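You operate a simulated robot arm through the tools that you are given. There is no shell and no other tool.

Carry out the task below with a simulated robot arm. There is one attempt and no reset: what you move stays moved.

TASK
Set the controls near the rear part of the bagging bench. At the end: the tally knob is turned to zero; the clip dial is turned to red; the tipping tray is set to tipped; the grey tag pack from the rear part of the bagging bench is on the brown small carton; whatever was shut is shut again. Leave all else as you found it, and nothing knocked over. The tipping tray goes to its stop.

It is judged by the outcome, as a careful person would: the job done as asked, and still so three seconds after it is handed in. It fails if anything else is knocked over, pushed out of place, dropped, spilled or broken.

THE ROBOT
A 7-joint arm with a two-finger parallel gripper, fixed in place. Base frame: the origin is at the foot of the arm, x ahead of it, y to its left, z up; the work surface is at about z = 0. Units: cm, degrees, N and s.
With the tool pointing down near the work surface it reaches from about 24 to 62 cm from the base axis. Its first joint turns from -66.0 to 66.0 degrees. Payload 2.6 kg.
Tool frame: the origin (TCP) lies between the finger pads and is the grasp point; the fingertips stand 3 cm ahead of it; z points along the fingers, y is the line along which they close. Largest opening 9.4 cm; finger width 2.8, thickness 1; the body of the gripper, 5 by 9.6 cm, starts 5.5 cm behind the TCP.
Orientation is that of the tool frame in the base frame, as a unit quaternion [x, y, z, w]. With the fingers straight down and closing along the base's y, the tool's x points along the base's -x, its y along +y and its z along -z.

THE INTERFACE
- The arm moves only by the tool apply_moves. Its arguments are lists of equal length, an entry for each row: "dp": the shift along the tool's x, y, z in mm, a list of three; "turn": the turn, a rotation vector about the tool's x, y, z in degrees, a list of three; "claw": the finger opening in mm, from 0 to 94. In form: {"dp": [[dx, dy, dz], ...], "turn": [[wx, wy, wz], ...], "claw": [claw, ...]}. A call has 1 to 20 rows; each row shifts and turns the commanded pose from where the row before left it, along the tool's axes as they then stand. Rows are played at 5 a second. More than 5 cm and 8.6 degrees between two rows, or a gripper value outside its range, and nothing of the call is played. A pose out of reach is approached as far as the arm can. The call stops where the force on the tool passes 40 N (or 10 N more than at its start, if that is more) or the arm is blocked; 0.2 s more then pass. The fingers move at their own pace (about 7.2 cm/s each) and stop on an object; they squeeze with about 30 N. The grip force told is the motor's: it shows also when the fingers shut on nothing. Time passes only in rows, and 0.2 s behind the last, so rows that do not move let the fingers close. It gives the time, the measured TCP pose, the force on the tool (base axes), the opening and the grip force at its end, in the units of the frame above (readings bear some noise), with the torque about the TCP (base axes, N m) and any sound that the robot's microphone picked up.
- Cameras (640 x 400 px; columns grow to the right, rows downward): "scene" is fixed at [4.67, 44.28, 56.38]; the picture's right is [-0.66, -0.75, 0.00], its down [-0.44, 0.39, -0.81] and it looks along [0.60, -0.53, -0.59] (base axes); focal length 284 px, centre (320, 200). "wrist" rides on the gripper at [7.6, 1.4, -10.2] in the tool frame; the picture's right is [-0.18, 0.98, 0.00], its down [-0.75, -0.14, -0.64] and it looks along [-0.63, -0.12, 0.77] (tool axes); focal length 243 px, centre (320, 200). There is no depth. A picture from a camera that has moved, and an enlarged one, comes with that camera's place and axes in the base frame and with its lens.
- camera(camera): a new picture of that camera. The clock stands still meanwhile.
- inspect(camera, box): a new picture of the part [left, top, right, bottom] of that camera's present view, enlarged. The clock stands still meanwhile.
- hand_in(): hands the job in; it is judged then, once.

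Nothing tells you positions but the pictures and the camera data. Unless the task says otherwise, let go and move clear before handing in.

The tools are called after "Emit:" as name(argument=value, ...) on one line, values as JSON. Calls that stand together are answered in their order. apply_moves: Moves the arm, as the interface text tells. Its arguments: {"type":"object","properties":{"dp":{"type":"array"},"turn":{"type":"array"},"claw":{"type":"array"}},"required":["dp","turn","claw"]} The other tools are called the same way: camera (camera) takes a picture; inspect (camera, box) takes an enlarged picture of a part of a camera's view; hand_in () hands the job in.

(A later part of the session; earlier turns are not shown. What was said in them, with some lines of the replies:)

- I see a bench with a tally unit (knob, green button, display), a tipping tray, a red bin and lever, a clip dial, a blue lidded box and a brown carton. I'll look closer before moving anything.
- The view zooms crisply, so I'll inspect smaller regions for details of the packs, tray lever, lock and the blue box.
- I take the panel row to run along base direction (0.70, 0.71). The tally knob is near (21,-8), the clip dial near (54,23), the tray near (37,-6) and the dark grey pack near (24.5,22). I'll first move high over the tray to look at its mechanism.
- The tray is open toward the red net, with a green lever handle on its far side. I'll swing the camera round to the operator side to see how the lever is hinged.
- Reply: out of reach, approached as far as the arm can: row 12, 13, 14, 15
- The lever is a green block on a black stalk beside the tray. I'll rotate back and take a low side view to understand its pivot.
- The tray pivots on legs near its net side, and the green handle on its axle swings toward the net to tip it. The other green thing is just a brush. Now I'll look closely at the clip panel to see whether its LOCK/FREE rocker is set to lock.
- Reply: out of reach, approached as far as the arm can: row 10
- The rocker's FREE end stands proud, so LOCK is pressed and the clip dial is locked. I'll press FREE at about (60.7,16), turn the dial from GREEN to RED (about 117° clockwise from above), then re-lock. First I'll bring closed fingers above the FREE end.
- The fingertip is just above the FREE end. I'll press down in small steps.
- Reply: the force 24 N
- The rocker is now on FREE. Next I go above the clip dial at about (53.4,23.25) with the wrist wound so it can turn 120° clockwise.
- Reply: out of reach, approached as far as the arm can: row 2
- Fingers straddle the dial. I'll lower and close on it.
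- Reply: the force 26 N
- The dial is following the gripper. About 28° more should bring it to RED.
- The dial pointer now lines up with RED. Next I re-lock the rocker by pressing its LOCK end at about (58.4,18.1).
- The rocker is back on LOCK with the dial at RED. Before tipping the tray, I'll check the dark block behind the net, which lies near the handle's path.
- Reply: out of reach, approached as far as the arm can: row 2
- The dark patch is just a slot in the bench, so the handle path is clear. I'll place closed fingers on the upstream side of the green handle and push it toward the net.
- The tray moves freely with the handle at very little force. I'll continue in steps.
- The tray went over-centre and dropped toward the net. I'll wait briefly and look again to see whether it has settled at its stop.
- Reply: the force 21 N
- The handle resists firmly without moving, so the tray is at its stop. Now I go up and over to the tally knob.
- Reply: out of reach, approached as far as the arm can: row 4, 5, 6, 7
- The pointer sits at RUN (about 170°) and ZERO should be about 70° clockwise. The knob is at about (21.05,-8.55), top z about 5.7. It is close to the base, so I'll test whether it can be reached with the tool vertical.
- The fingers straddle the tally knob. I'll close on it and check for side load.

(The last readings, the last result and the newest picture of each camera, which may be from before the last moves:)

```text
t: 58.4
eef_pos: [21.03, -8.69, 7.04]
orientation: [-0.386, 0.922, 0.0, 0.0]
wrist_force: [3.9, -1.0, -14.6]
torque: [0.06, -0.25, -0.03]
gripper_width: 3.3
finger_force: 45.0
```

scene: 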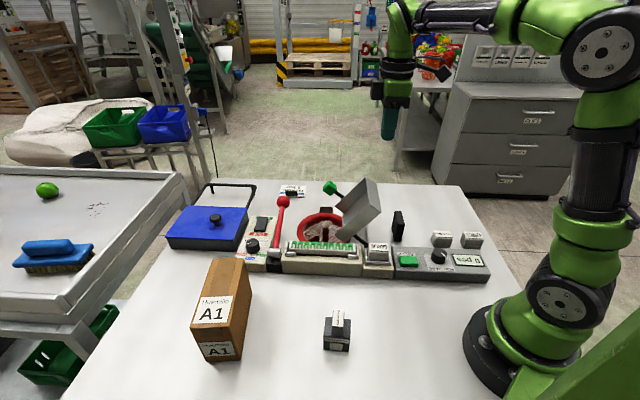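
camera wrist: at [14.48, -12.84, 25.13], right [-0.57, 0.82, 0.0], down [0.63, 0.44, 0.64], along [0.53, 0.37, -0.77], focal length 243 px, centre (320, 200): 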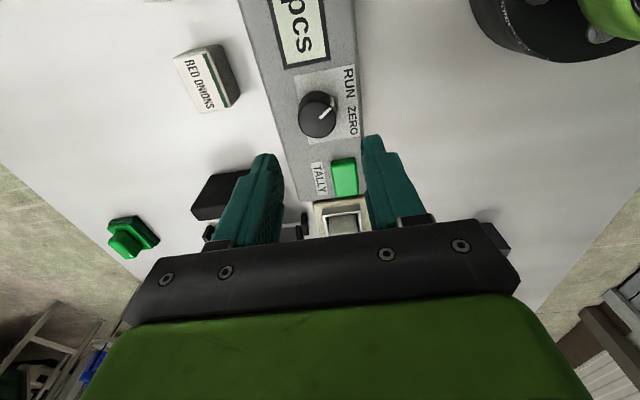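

Emit:
apply_moves(dp=[[0, 0, 0], [0, 0, 0], [0, 0, 0], [0, 0, 0], [0, 0, 0], [0, 0, 0], [0, 0, 0]], turn=[[0, 0, 7.5], [0, 0, 7.5], [0, 0, 7.5], [0, 0, 7.5], [0, 0, 7.5], [0, 0, 7.5], [0, 0, 0]], claw=[20, 20, 20, 20, 20, 20, 20])

Emit:
inspect(camera="scene", box=[390, 200, 500, 290])

Emit:
inspect(camera="wrist", box=[240, 60, 400, 160])

```text
t: 60.0
eef_pos: [20.96, -8.65, 6.99]
orientation: [-0.002, 1.0, 0.0, 0.0]
wrist_force: [-0.4, -2.2, -4.4]
torque: [-0.03, 0.82, -0.02]
gripper_width: 3.3
finger_force: 45.1
```

```text
4.44 times, centred on (445, 245) of scene
camera zoom: at [4.68, 44.28, 56.38], right [-0.66, -0.75, 0.0], down [-0.44, 0.39, -0.81], along [0.6, -0.53, -0.59], focal length 1264 px, centre (-236, 0)
```

zoom: 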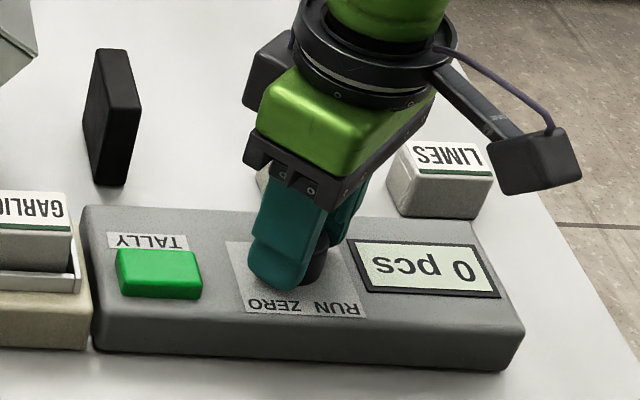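

```text
4.00 times, centred on (320, 110) of wrist
camera zoom: at [13.27, -7.23, 17.15], right [0.18, 0.98, 0.0], down [0.75, -0.14, 0.64], along [0.63, -0.12, -0.77], focal length 970 px, centre (320, 560)
```

zoom: 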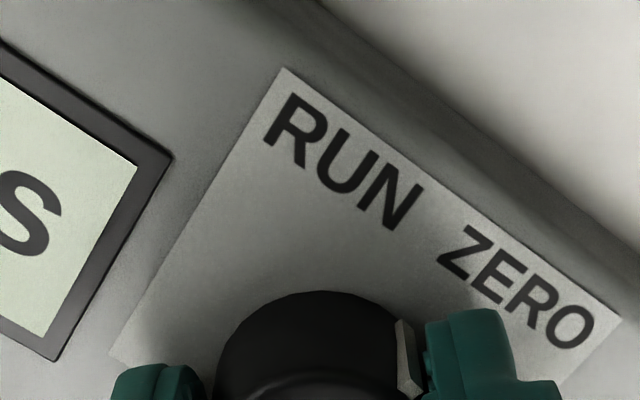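

Emit:
apply_moves(dp=[[0, 0, 0], [0, 0, 0], [0, 0, 0], [0, 0, 0]], turn=[[0, 0, 7.5], [0, 0, 7.5], [0, 0, 7], [0, 0, 0]], claw=[20, 20, 20, 20])

Emit:
inspect(camera="wrist", box=[240, 60, 400, 160])

```text
t: 61.0
eef_pos: [20.85, -8.63, 7.06]
orientation: [0.189, 0.982, 0.0, 0.0]
wrist_force: [-1.6, 1.4, -13.8]
torque: [-0.29, -0.78, -0.02]
gripper_width: 3.31
finger_force: 45.2
```

```text
4.00 times, centred on (320, 110) of wrist
camera zoom: at [14.35, -4.43, 17.15], right [0.53, 0.85, 0.0], down [0.65, -0.41, 0.64], along [0.54, -0.34, -0.77], focal length 970 px, centre (320, 560)
```

zoom: 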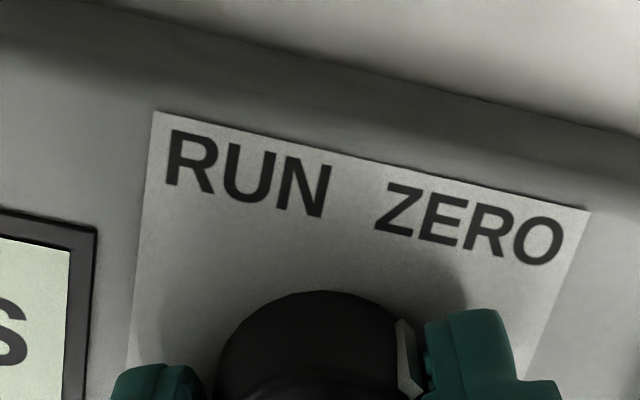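

Emit:
apply_moves(dp=[[0, 0, 0], [0, 0, 0]], turn=[[0, 0, 3], [0, 0, 0]], claw=[20, 20])

Emit:
apply_moves(dp=[[0, 0, 0], [0, 0, 0], [0, 0, -30], [0, 0, -40], [0, 0, -40], [0, 0, 0]], turn=[[0, 0, 0], [0, 0, 0], [0, 0, 0], [0, 0, 0], [0, 0, 0], [0, 0, 0]], claw=[50, 50, 50, 50, 50, 50])

Emit:
camera(camera="wrist")

Emit:
inspect(camera="scene", box=[390, 220, 500, 290])

```text
t: 61.6
eef_pos: [21.0, -8.54, 7.12]
orientation: [0.213, 0.977, -0.001, -0.001]
wrist_force: [-2.4, 5.8, -12.9]
torque: [-0.08, -0.46, 0.19]
gripper_width: 3.31
finger_force: 45.2
```

```text
t: 63.0
eef_pos: [20.91, -8.44, 18.03]
orientation: [0.213, 0.977, 0.0, 0.0]
wrist_force: [1.0, 0.7, 0.3]
torque: [0.01, 0.01, 0.0]
gripper_width: 5.03
finger_force: 0.0
```

```text
taken
camera wrist: at [14.58, -3.99, 28.19], right [0.58, 0.82, 0.0], down [0.63, -0.44, 0.64], along [0.53, -0.37, -0.77], focal length 243 px, centre (320, 200)
```

wrist: 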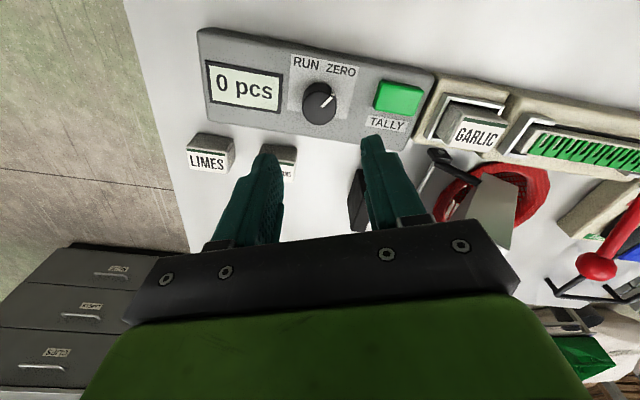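

```text
5.71 times, centred on (445, 255) of scene
camera zoom: at [4.67, 44.28, 56.38], right [-0.66, -0.75, 0.0], down [-0.44, 0.39, -0.81], along [0.6, -0.53, -0.59], focal length 1625 px, centre (-394, -114)
```

zoom: 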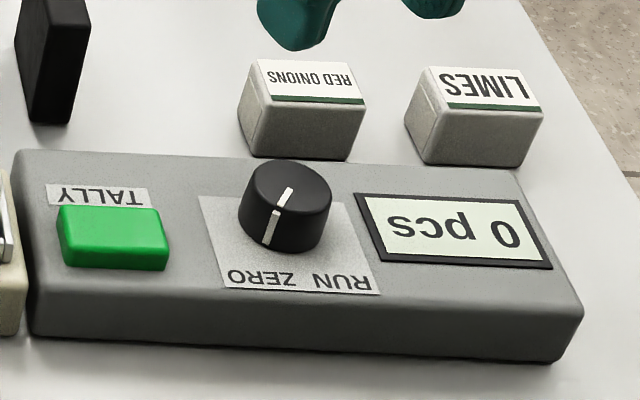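

Emit:
inspect(camera="wrist", box=[280, 50, 376, 130])

```text
5.00 times, centred on (328, 90) of wrist
camera zoom: at [14.58, -3.99, 28.19], right [0.58, 0.82, 0.0], down [0.63, -0.44, 0.64], along [0.53, -0.37, -0.77], focal length 1213 px, centre (280, 750)
```

zoom: 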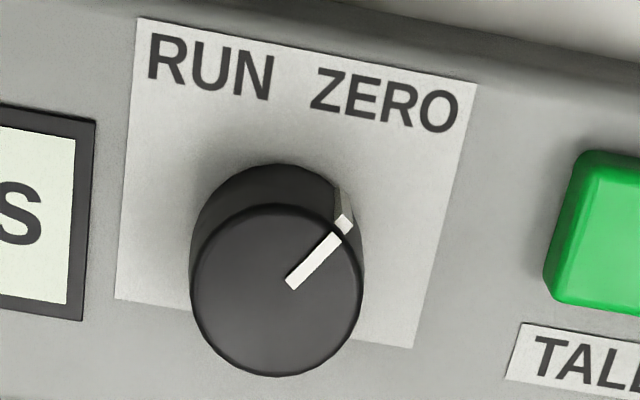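

The tally knob now points at ZERO. The unique grey item behind the panel is the dark grey RED ONIONS pack at about (24.2,22.6), with a handle about 1.9 cm wide and its top at z about 8.1. I'll move above it and look.

Emit:
apply_moves(dp=[[-6.8, 39.9, -12], [-6.8, 39.9, -12], [-6.8, 39.9, -12], [-6.8, 39.9, -12], [31.5, 34, 0], [31.5, 34, 0], [31.5, 34, 0], [31.5, 34, 0], [0, 0, 0], [0, 0, 0], [0, 0, 0], [0, 0, 0]], turn=[[0, 0, 0], [0, 0, 0], [0, 0, 0], [0, 0, 0], [0, 0, 0], [0, 0, 0], [0, 0, 0], [0, 0, 0], [0, 0, 6.6], [0, 0, 6.6], [0, 0, 6.7], [0, 0, 0]], claw=[50, 50, 50, 50, 50, 50, 50, 50, 50, 50, 50, 50])

Emit:
camera(camera="wrist")

Emit:
camera(camera="scene")

```text
t: 65.6
eef_pos: [24.26, 22.27, 22.71]
orientation: [0.379, 0.925, 0.001, 0.0]
wrist_force: [-0.1, -0.2, -0.2]
torque: [0.0, 0.02, -0.02]
gripper_width: 4.99
finger_force: 0.1
```

```text
taken
camera wrist: at [19.81, 28.72, 32.92], right [0.82, 0.57, 0.0], down [0.44, -0.63, 0.64], along [0.37, -0.53, -0.77], focal length 243 px, centre (320, 200)
```

wrist: 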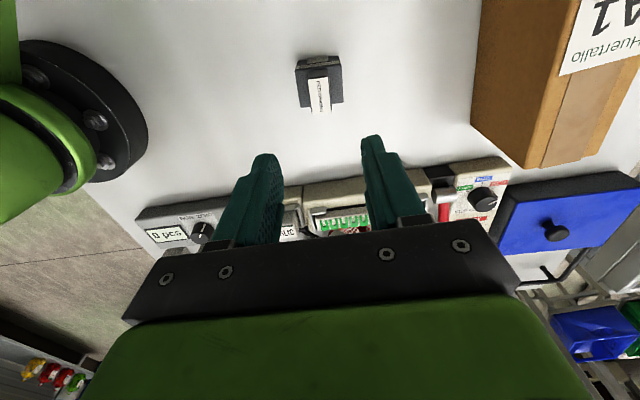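

```text
taken
```

scene: 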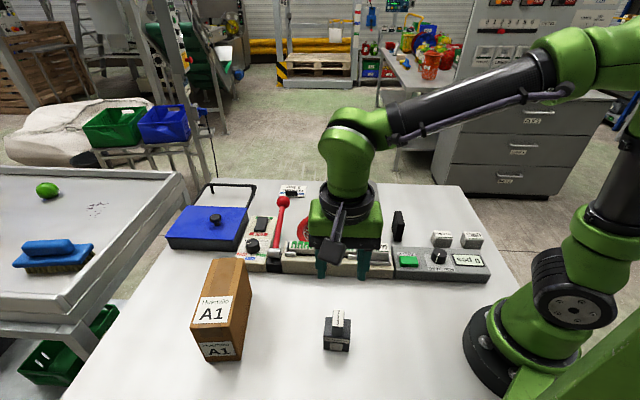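

Emit:
inspect(camera="wrist", box=[270, 45, 366, 120])

Emit:
inspect(camera="wrist", box=[450, 0, 640, 180])

Emit:
inspect(camera="wrist", box=[430, 150, 520, 230])

```text
5.33 times, centred on (318, 82) of wrist
camera zoom: at [19.81, 28.72, 32.92], right [0.82, 0.57, 0.0], down [0.44, -0.63, 0.64], along [0.37, -0.53, -0.77], focal length 1294 px, centre (331, 827)
```

zoom: 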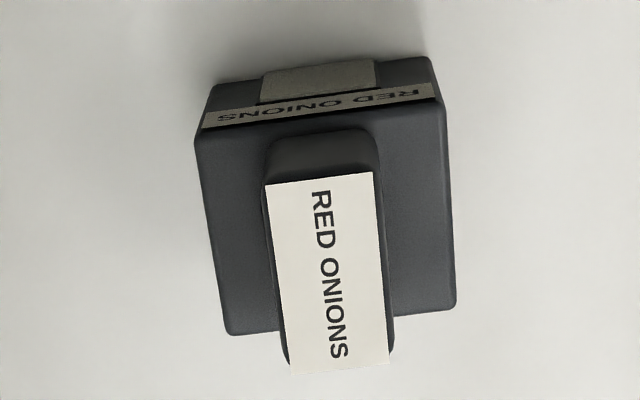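

```text
2.22 times, centred on (545, 90) of wrist
camera zoom: at [19.81, 28.72, 32.92], right [0.82, 0.57, 0.0], down [0.44, -0.63, 0.64], along [0.37, -0.53, -0.77], focal length 539 px, centre (-180, 444)
```

zoom: 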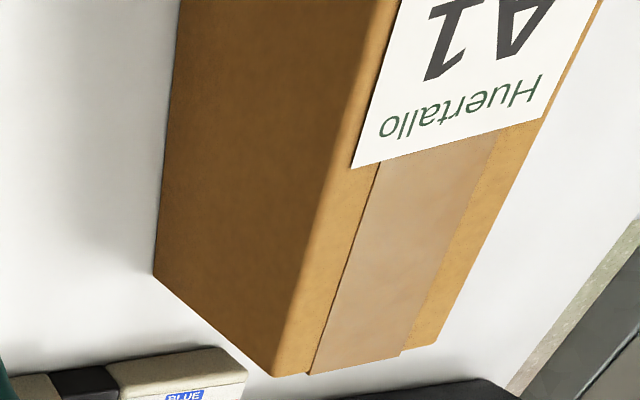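

```text
5.00 times, centred on (475, 190) of wrist
camera zoom: at [19.81, 28.72, 32.92], right [0.82, 0.57, 0.0], down [0.44, -0.63, 0.64], along [0.37, -0.53, -0.77], focal length 1213 px, centre (-455, 250)
```

zoom: 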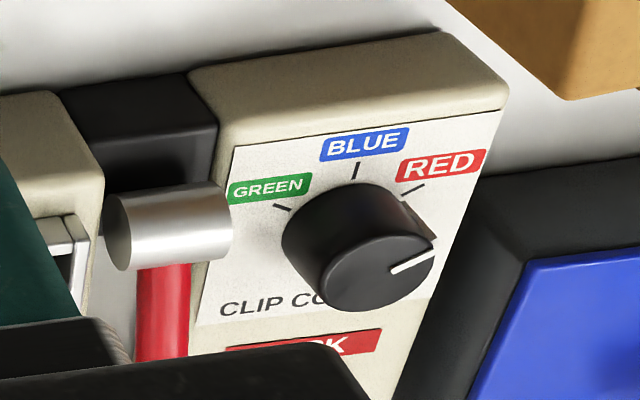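

Emit:
apply_moves(dp=[[2.7, 0.5, 0], [0, 0, 45], [0, 0, 45], [0, 0, 40], [0, 0, 0]], turn=[[0, 0, 4], [0, 0, 0], [0, 0, 0], [0, 0, 0], [0, 0, 0]], claw=[50, 50, 50, 50, 50])

Emit:
inspect(camera="scene", box=[290, 270, 390, 360])

Emit:
inspect(camera="wrist", box=[220, 60, 420, 220])

```text
t: 66.8
eef_pos: [24.23, 22.63, 9.83]
orientation: [0.412, 0.911, 0.0, 0.0]
wrist_force: [-1.0, 0.0, 0.4]
torque: [0.01, 0.02, 0.0]
gripper_width: 4.99
finger_force: 0.1
```

```text
4.44 times, centred on (340, 315) of scene
camera zoom: at [4.67, 44.28, 56.38], right [-0.66, -0.75, 0.0], down [-0.44, 0.39, -0.81], along [0.6, -0.53, -0.59], focal length 1264 px, centre (231, -311)
```

zoom: 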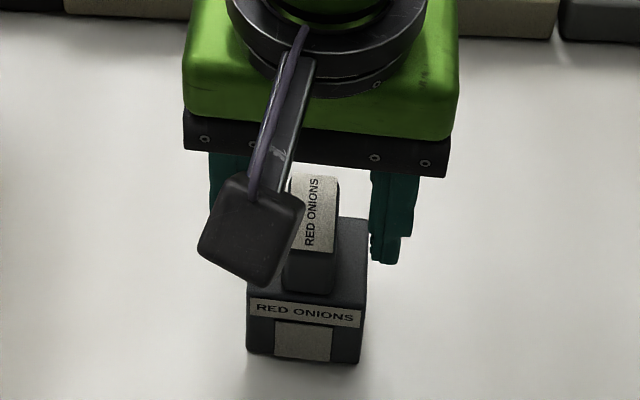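

```text
2.50 times, centred on (320, 140) of wrist
camera zoom: at [20.11, 29.27, 19.93], right [0.86, 0.51, 0.0], down [0.39, -0.66, 0.64], along [0.33, -0.55, -0.77], focal length 606 px, centre (320, 350)
```

zoom: 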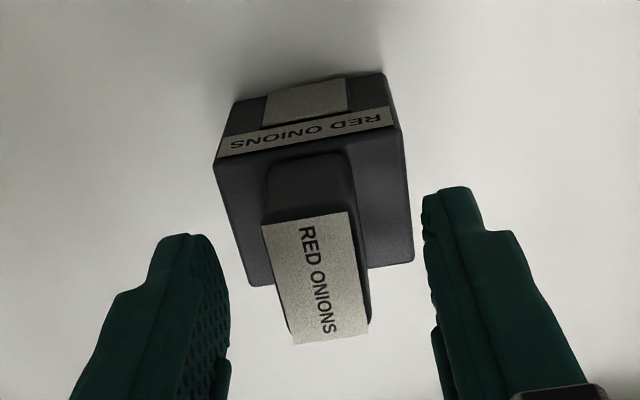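

Emit:
apply_moves(dp=[[0, 0, 14], [0, 0, 0], [0, 0, 0], [0, 0, 0], [0, 0, 0]], turn=[[0, 0, 0], [0, 0, 0], [0, 0, 0], [0, 0, 0], [0, 0, 0]], claw=[50, 50, 10, 10, 10])

Emit:
inspect(camera="scene", box=[290, 270, 390, 360])

Emit:
inspect(camera="wrist", box=[220, 60, 420, 220])

```text
t: 68.0
eef_pos: [24.2, 22.66, 8.44]
orientation: [0.411, 0.912, 0.0, 0.001]
wrist_force: [-0.1, 0.1, -0.2]
torque: [-0.01, 0.0, -0.04]
gripper_width: 2.54
finger_force: 29.5
```

```text
4.44 times, centred on (340, 315) of scene
camera zoom: at [4.67, 44.28, 56.38], right [-0.66, -0.75, 0.0], down [-0.44, 0.39, -0.81], along [0.6, -0.53, -0.59], focal length 1264 px, centre (231, -311)
```

zoom: 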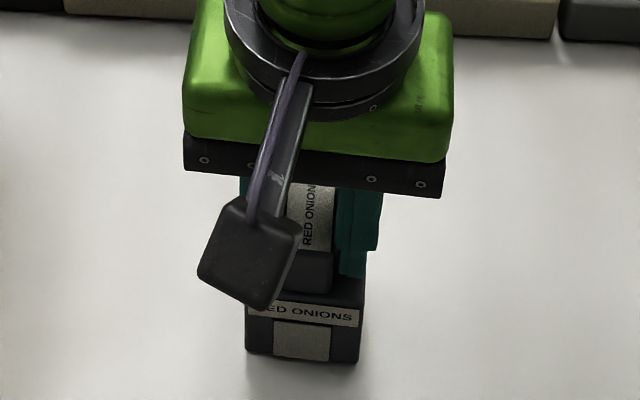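

```text
2.50 times, centred on (320, 140) of wrist
camera zoom: at [20.15, 29.27, 18.58], right [0.86, 0.51, 0.0], down [0.39, -0.66, 0.64], along [0.33, -0.55, -0.77], focal length 606 px, centre (320, 350)
```

zoom: 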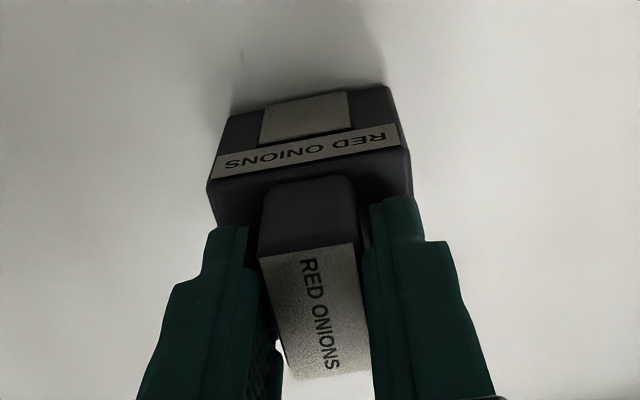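

The pack is held (2.5 cm). I'll lift it slightly first and check.

Emit:
apply_moves(dp=[[0, 0, -10], [0, 0, -20], [0, 0, 0]], turn=[[0, 0, 0], [0, 0, 0], [0, 0, 0]], claw=[10, 10, 10])

Emit:
inspect(camera="scene", box=[290, 250, 390, 360])

```text
t: 68.8
eef_pos: [24.06, 22.65, 11.37]
orientation: [0.411, 0.912, 0.0, 0.0]
wrist_force: [0.1, -1.1, -1.5]
torque: [0.02, -0.02, -0.02]
gripper_width: 2.57
finger_force: 30.1
```

```text
3.64 times, centred on (340, 305) of scene
camera zoom: at [4.67, 44.28, 56.38], right [-0.66, -0.75, 0.0], down [-0.44, 0.39, -0.81], along [0.6, -0.53, -0.59], focal length 1034 px, centre (247, -182)
```

zoom: 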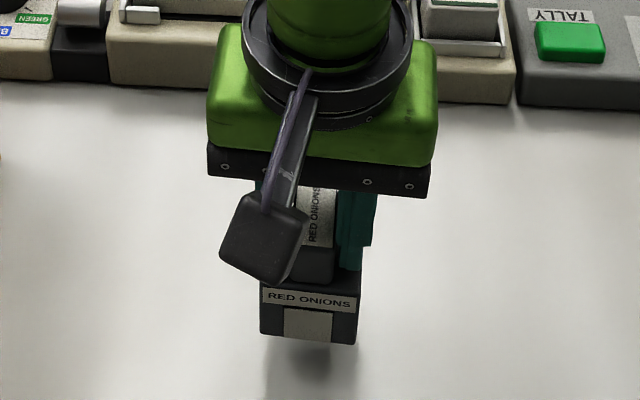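

Emit:
apply_moves(dp=[[0, 0, -42], [0, 0, -42], [0, 0, -42], [-1.5, 43.8, 0], [-1.5, 43.8, 0], [-1.5, 43.8, 0], [-1.5, 43.8, 0], [-1.5, 43.8, 0], [0, 0, 0], [0, 0, 0], [0, 0, 0]], turn=[[0, 0, 0], [0, 0, 0], [0, 0, 0], [0, 0, 0], [0, 0, 0], [0, 0, 0], [0, 0, 0], [0, 0, 0], [0, 0, -4.7], [0, 0, -4.7], [0, 0, 0]], claw=[10, 10, 10, 10, 10, 10, 10, 10, 10, 10, 10])

Emit:
camera(camera="scene")

Emit:
camera(camera="wrist")

```text
t: 71.2
eef_pos: [40.95, 36.6, 23.98]
orientation: [0.335, 0.942, 0.0, 0.0]
wrist_force: [0.2, -0.5, -0.8]
torque: [0.01, -0.01, -0.01]
gripper_width: 2.56
finger_force: 30.2
```

```text
taken
```

scene: 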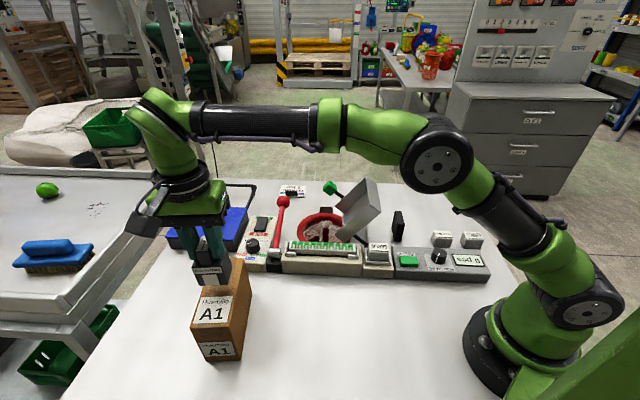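

```text
taken
camera wrist: at [35.92, 42.55, 34.11], right [0.76, 0.65, 0.0], down [0.5, -0.58, 0.64], along [0.42, -0.49, -0.77], focal length 243 px, centre (320, 200)
```

wrist: 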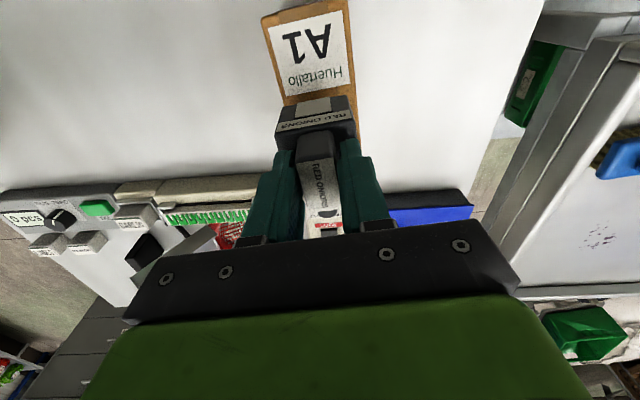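

Emit:
inspect(camera="scene", box=[150, 220, 290, 370])

Emit:
inspect(camera="wrist", box=[240, 0, 400, 160])

```text
2.67 times, centred on (220, 295) of scene
camera zoom: at [4.68, 44.28, 56.38], right [-0.66, -0.75, 0.0], down [-0.44, 0.39, -0.81], along [0.6, -0.53, -0.59], focal length 758 px, centre (587, -53)
```

zoom: 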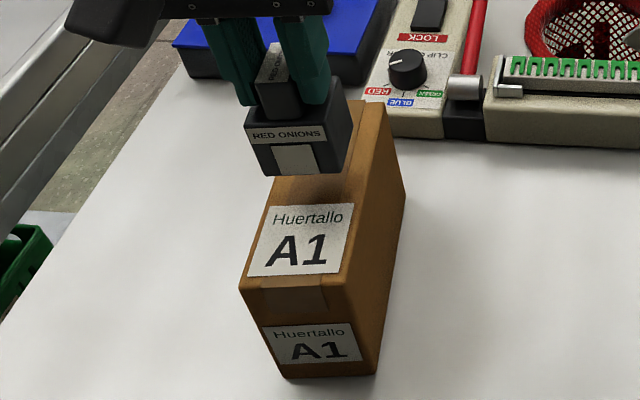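

```text
2.50 times, centred on (320, 80) of wrist
camera zoom: at [35.92, 42.55, 34.11], right [0.76, 0.65, 0.0], down [0.5, -0.58, 0.64], along [0.42, -0.49, -0.77], focal length 606 px, centre (320, 500)
```

zoom: 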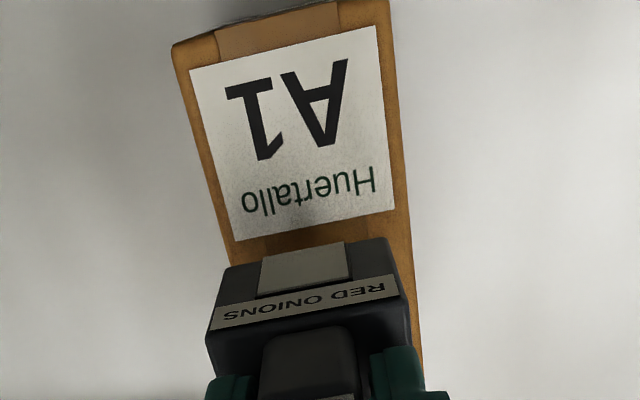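

The pack is well centred over the carton top. I'll lower it gently until it touches.

Emit:
apply_moves(dp=[[0, 2.7, 18], [0, 0, 9], [0, 0, 2], [0, 0, 2], [0, 0, 0]], turn=[[0, 0, 0], [0, 0, 0], [0, 0, 0], [0, 0, 0], [0, 0, 0]], claw=[10, 10, 10, 10, 10])

Emit:
inspect(camera="scene", box=[150, 220, 290, 370])

```text
t: 72.4
eef_pos: [41.25, 36.82, 20.89]
orientation: [0.335, 0.942, 0.0, 0.0]
wrist_force: [0.2, -0.3, -1.1]
torque: [-0.02, -0.02, -0.04]
gripper_width: 2.52
finger_force: 30.5
```

```text
2.67 times, centred on (220, 295) of scene
camera zoom: at [4.67, 44.28, 56.38], right [-0.66, -0.75, 0.0], down [-0.44, 0.39, -0.81], along [0.6, -0.53, -0.59], focal length 758 px, centre (587, -53)
```

zoom: 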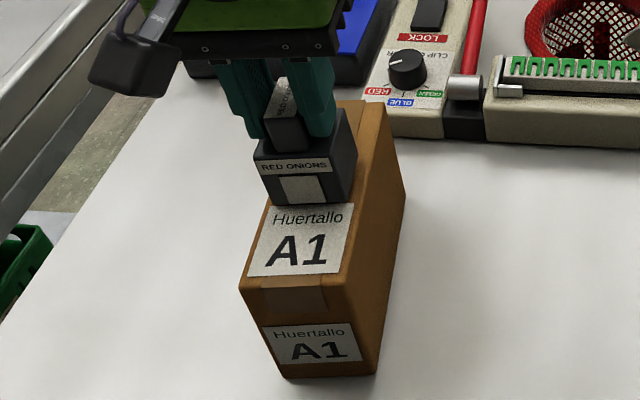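

Emit:
apply_moves(dp=[[0, 0, 1.5], [0, 0, 0]], turn=[[0, 0, 0], [0, 0, 0]], claw=[10, 10])

Emit:
apply_moves(dp=[[0, 0, 1], [0, 0, 0]], turn=[[0, 0, 0], [0, 0, 0]], claw=[10, 10])

```text
t: 73.0
eef_pos: [41.15, 36.7, 20.85]
orientation: [0.334, 0.942, 0.0, 0.0]
wrist_force: [-0.2, 0.5, -0.4]
torque: [0.0, -0.01, -0.01]
gripper_width: 2.54
finger_force: 30.2
```

```text
t: 73.6
eef_pos: [41.14, 36.82, 20.63]
orientation: [0.334, 0.943, 0.0, 0.0]
wrist_force: [-0.6, 0.6, -0.2]
torque: [-0.03, 0.01, 0.04]
gripper_width: 2.56
finger_force: 29.7
```

Emit:
apply_moves(dp=[[0, 0, 1], [0, 0, 0]], turn=[[0, 0, 0], [0, 0, 0]], claw=[10, 10])

Emit:
inspect(camera="scene", box=[180, 250, 270, 340])

```text
t: 74.2
eef_pos: [41.25, 36.87, 20.5]
orientation: [0.334, 0.942, 0.0, 0.0]
wrist_force: [-0.2, -0.4, -0.9]
torque: [0.01, -0.02, 0.02]
gripper_width: 2.53
finger_force: 30.2
```

```text
4.44 times, centred on (225, 295) of scene
camera zoom: at [4.67, 44.28, 56.38], right [-0.66, -0.75, 0.0], down [-0.44, 0.39, -0.81], along [0.6, -0.53, -0.59], focal length 1264 px, centre (742, -222)
```

zoom: 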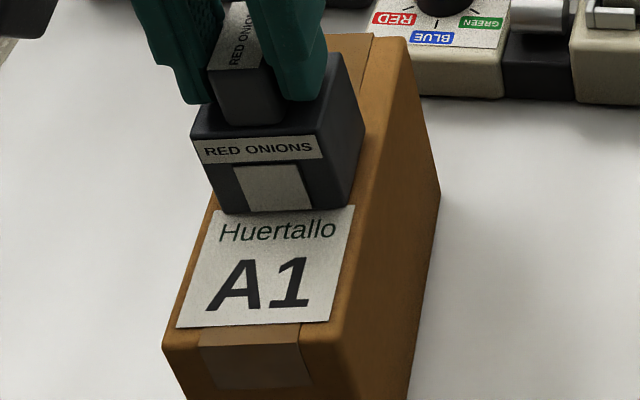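

Emit:
apply_moves(dp=[[0, 0, 1.2], [0, 0, 0]], turn=[[0, 0, 0], [0, 0, 0]], claw=[10, 10])

Emit:
apply_moves(dp=[[0, 0, 1.2], [0, 0, 0]], turn=[[0, 0, 0], [0, 0, 0]], claw=[10, 10])

```text
t: 74.8
eef_pos: [41.31, 36.76, 20.55]
orientation: [0.335, 0.942, 0.001, 0.001]
wrist_force: [0.9, -0.6, 3.7]
torque: [0.08, -0.07, 0.01]
gripper_width: 2.57
finger_force: 30.1
```

```text
t: 75.4
eef_pos: [41.23, 36.72, 20.47]
orientation: [0.334, 0.942, 0.003, 0.001]
wrist_force: [-2.4, -2.9, 18.6]
torque: [0.09, -0.14, -0.03]
gripper_width: 2.57
finger_force: 30.0
```

Contact is made. I'll ease back a millimetre, open a little, and check before withdrawing.

Emit:
apply_moves(dp=[[0, 0, -1.3], [0, 0, 0], [0, 0, 0], [0, 0, 0], [0, 0, 0]], turn=[[0, 0, 0], [0, 0, 0], [0, 0, 0], [0, 0, 0], [0, 0, 0]], claw=[10, 10, 50, 50, 50])

Emit:
inspect(camera="scene", box=[170, 230, 270, 330])

Emit:
inspect(camera="wrist", box=[220, 0, 420, 200])

```text
t: 76.6
eef_pos: [41.1, 36.65, 20.38]
orientation: [0.335, 0.942, 0.0, 0.0]
wrist_force: [-0.3, -0.3, -0.6]
torque: [0.02, -0.03, 0.01]
gripper_width: 4.99
finger_force: 0.1
```

```text
4.00 times, centred on (220, 280) of scene
camera zoom: at [4.67, 44.28, 56.38], right [-0.66, -0.75, 0.0], down [-0.44, 0.39, -0.81], along [0.6, -0.53, -0.59], focal length 1137 px, centre (720, -120)
```

zoom: 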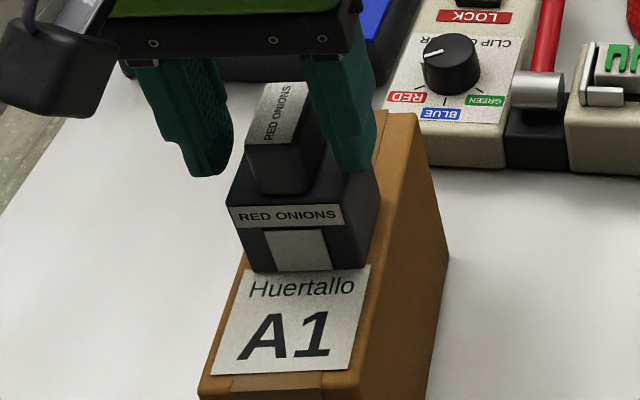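

```text
2.00 times, centred on (320, 100) of wrist
camera zoom: at [36.12, 42.66, 30.53], right [0.76, 0.65, 0.0], down [0.5, -0.58, 0.64], along [0.41, -0.49, -0.77], focal length 485 px, centre (320, 400)
```

zoom: 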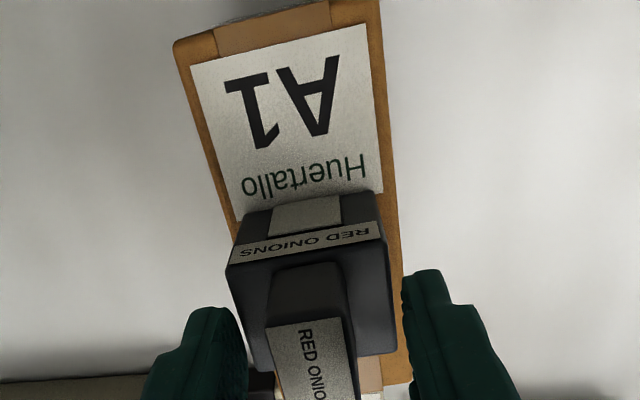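

Emit:
apply_moves(dp=[[0, 0, -20], [0, 0, -25], [0, 0, -25], [0, 0, 0]], turn=[[0, 0, 0], [0, 0, 0], [0, 0, 0], [0, 0, 0]], claw=[50, 50, 50, 50])

Emit:
inspect(camera="scene", box=[170, 230, 270, 370])

```text
t: 77.6
eef_pos: [41.28, 36.89, 27.58]
orientation: [0.335, 0.942, 0.0, 0.0]
wrist_force: [0.5, -0.1, -0.2]
torque: [0.03, -0.03, 0.0]
gripper_width: 4.99
finger_force: 0.0
```

```text
2.86 times, centred on (220, 300) of scene
camera zoom: at [4.67, 44.28, 56.38], right [-0.66, -0.75, 0.0], down [-0.44, 0.39, -0.81], along [0.6, -0.53, -0.59], focal length 812 px, centre (606, -86)
```

zoom: 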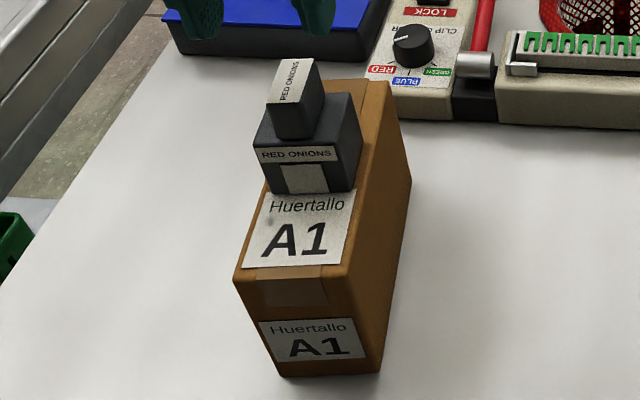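

The pack stands stably on the carton. I'll move clear and do a final check of all items.

Emit:
apply_moves(dp=[[-6.6, -46, -6], [-6.6, -46, -6], [-6.6, -46, -6], [-6.6, -46, -6], [-6.6, -46, -6], [0, 0, 0]], turn=[[0, 0, 0], [0, 0, 0], [0, 0, 0], [0, 0, 0], [0, 0, 0], [0, 0, 0]], claw=[50, 50, 50, 50, 50, 50])

Emit:
camera(camera="scene")

Emit:
camera(camera="wrist")

Emit:
inspect(camera="scene", box=[160, 175, 352, 295])

Emit:
inspect(camera="scene", box=[310, 165, 502, 285])

```text
t: 79.0
eef_pos: [29.29, 16.83, 30.65]
orientation: [0.334, 0.943, 0.0, 0.0]
wrist_force: [0.5, 0.4, 0.0]
torque: [-0.01, 0.04, -0.01]
gripper_width: 5.01
finger_force: 0.1
```

```text
taken
```

scene: 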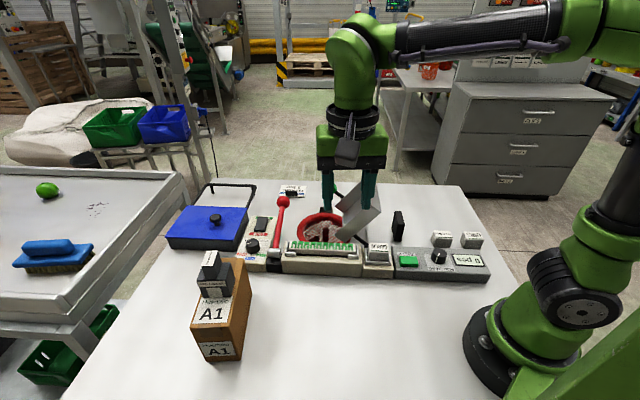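

```text
taken
camera wrist: at [24.19, 22.67, 40.78], right [0.76, 0.65, 0.0], down [0.5, -0.58, 0.64], along [0.42, -0.49, -0.77], focal length 243 px, centre (320, 200)
```

wrist: 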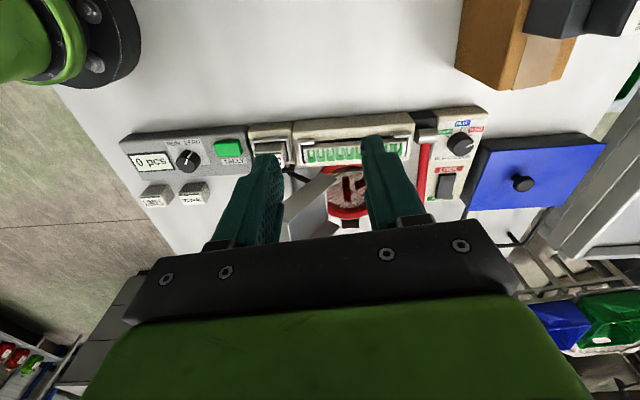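

```text
3.33 times, centred on (256, 235) of scene
camera zoom: at [4.67, 44.27, 56.38], right [-0.66, -0.75, 0.0], down [-0.44, 0.39, -0.81], along [0.6, -0.53, -0.59], focal length 948 px, centre (533, 83)
```

zoom: 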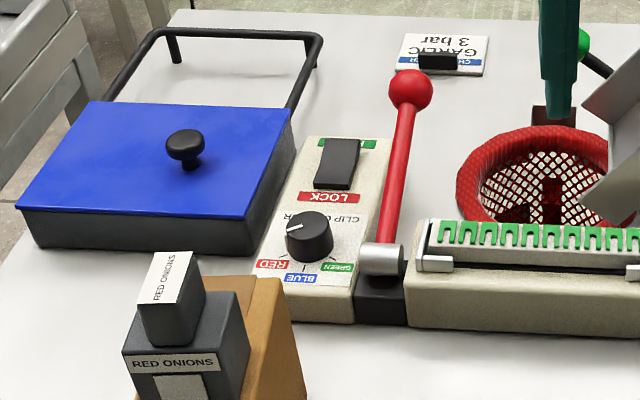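

```text
3.33 times, centred on (406, 225) of scene
camera zoom: at [4.67, 44.27, 56.38], right [-0.66, -0.75, 0.0], down [-0.44, 0.39, -0.81], along [0.6, -0.53, -0.59], focal length 948 px, centre (33, 117)
```

zoom: 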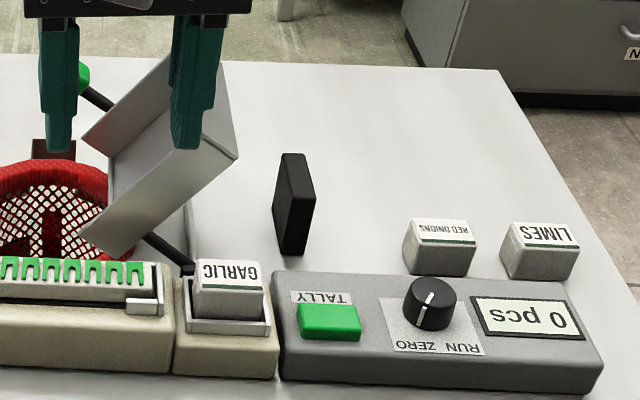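

Everything is in place:
- The tally knob is at ZERO.
- The clip dial is at RED, with its lock pressed back on.
- The tray is tipped to its stop.
- The grey pack stands on the brown carton.
- The blue lid is still shut, and the arm is clear.

I'm handing the job in.

Emit:
hand_in()

```text
The job is handed in.
```

The job is handed in, and the last pictures showed every setting as asked. The one choice I made by inference was which object is the grey tag pack.

- **Tally knob:** turned from RUN to ZERO. The pointer lines up and the knob met its stop.
- **Clip dial:** turned from GREEN to RED. The rocker switch beside it was on LOCK, so I pressed FREE, turned the dial, and pressed LOCK again.
- **Tipping tray:** tipped toward the red net. I pressed on its handle afterwards and it didn't move, so it is at its stop.
- **Grey tag pack:** on top of the brown A1 carton, centred and steady. I took it to be the dark grey RED ONIONS pack behind the control panel. The lighter LIMES, RED ONIONS and GARLIC blocks stayed where they were.
- **Everything else:** I never opened the blue box, so its lid is still shut, and I saw nothing knocked over or pushed out of place. The gripper is empty and clear of the bench.
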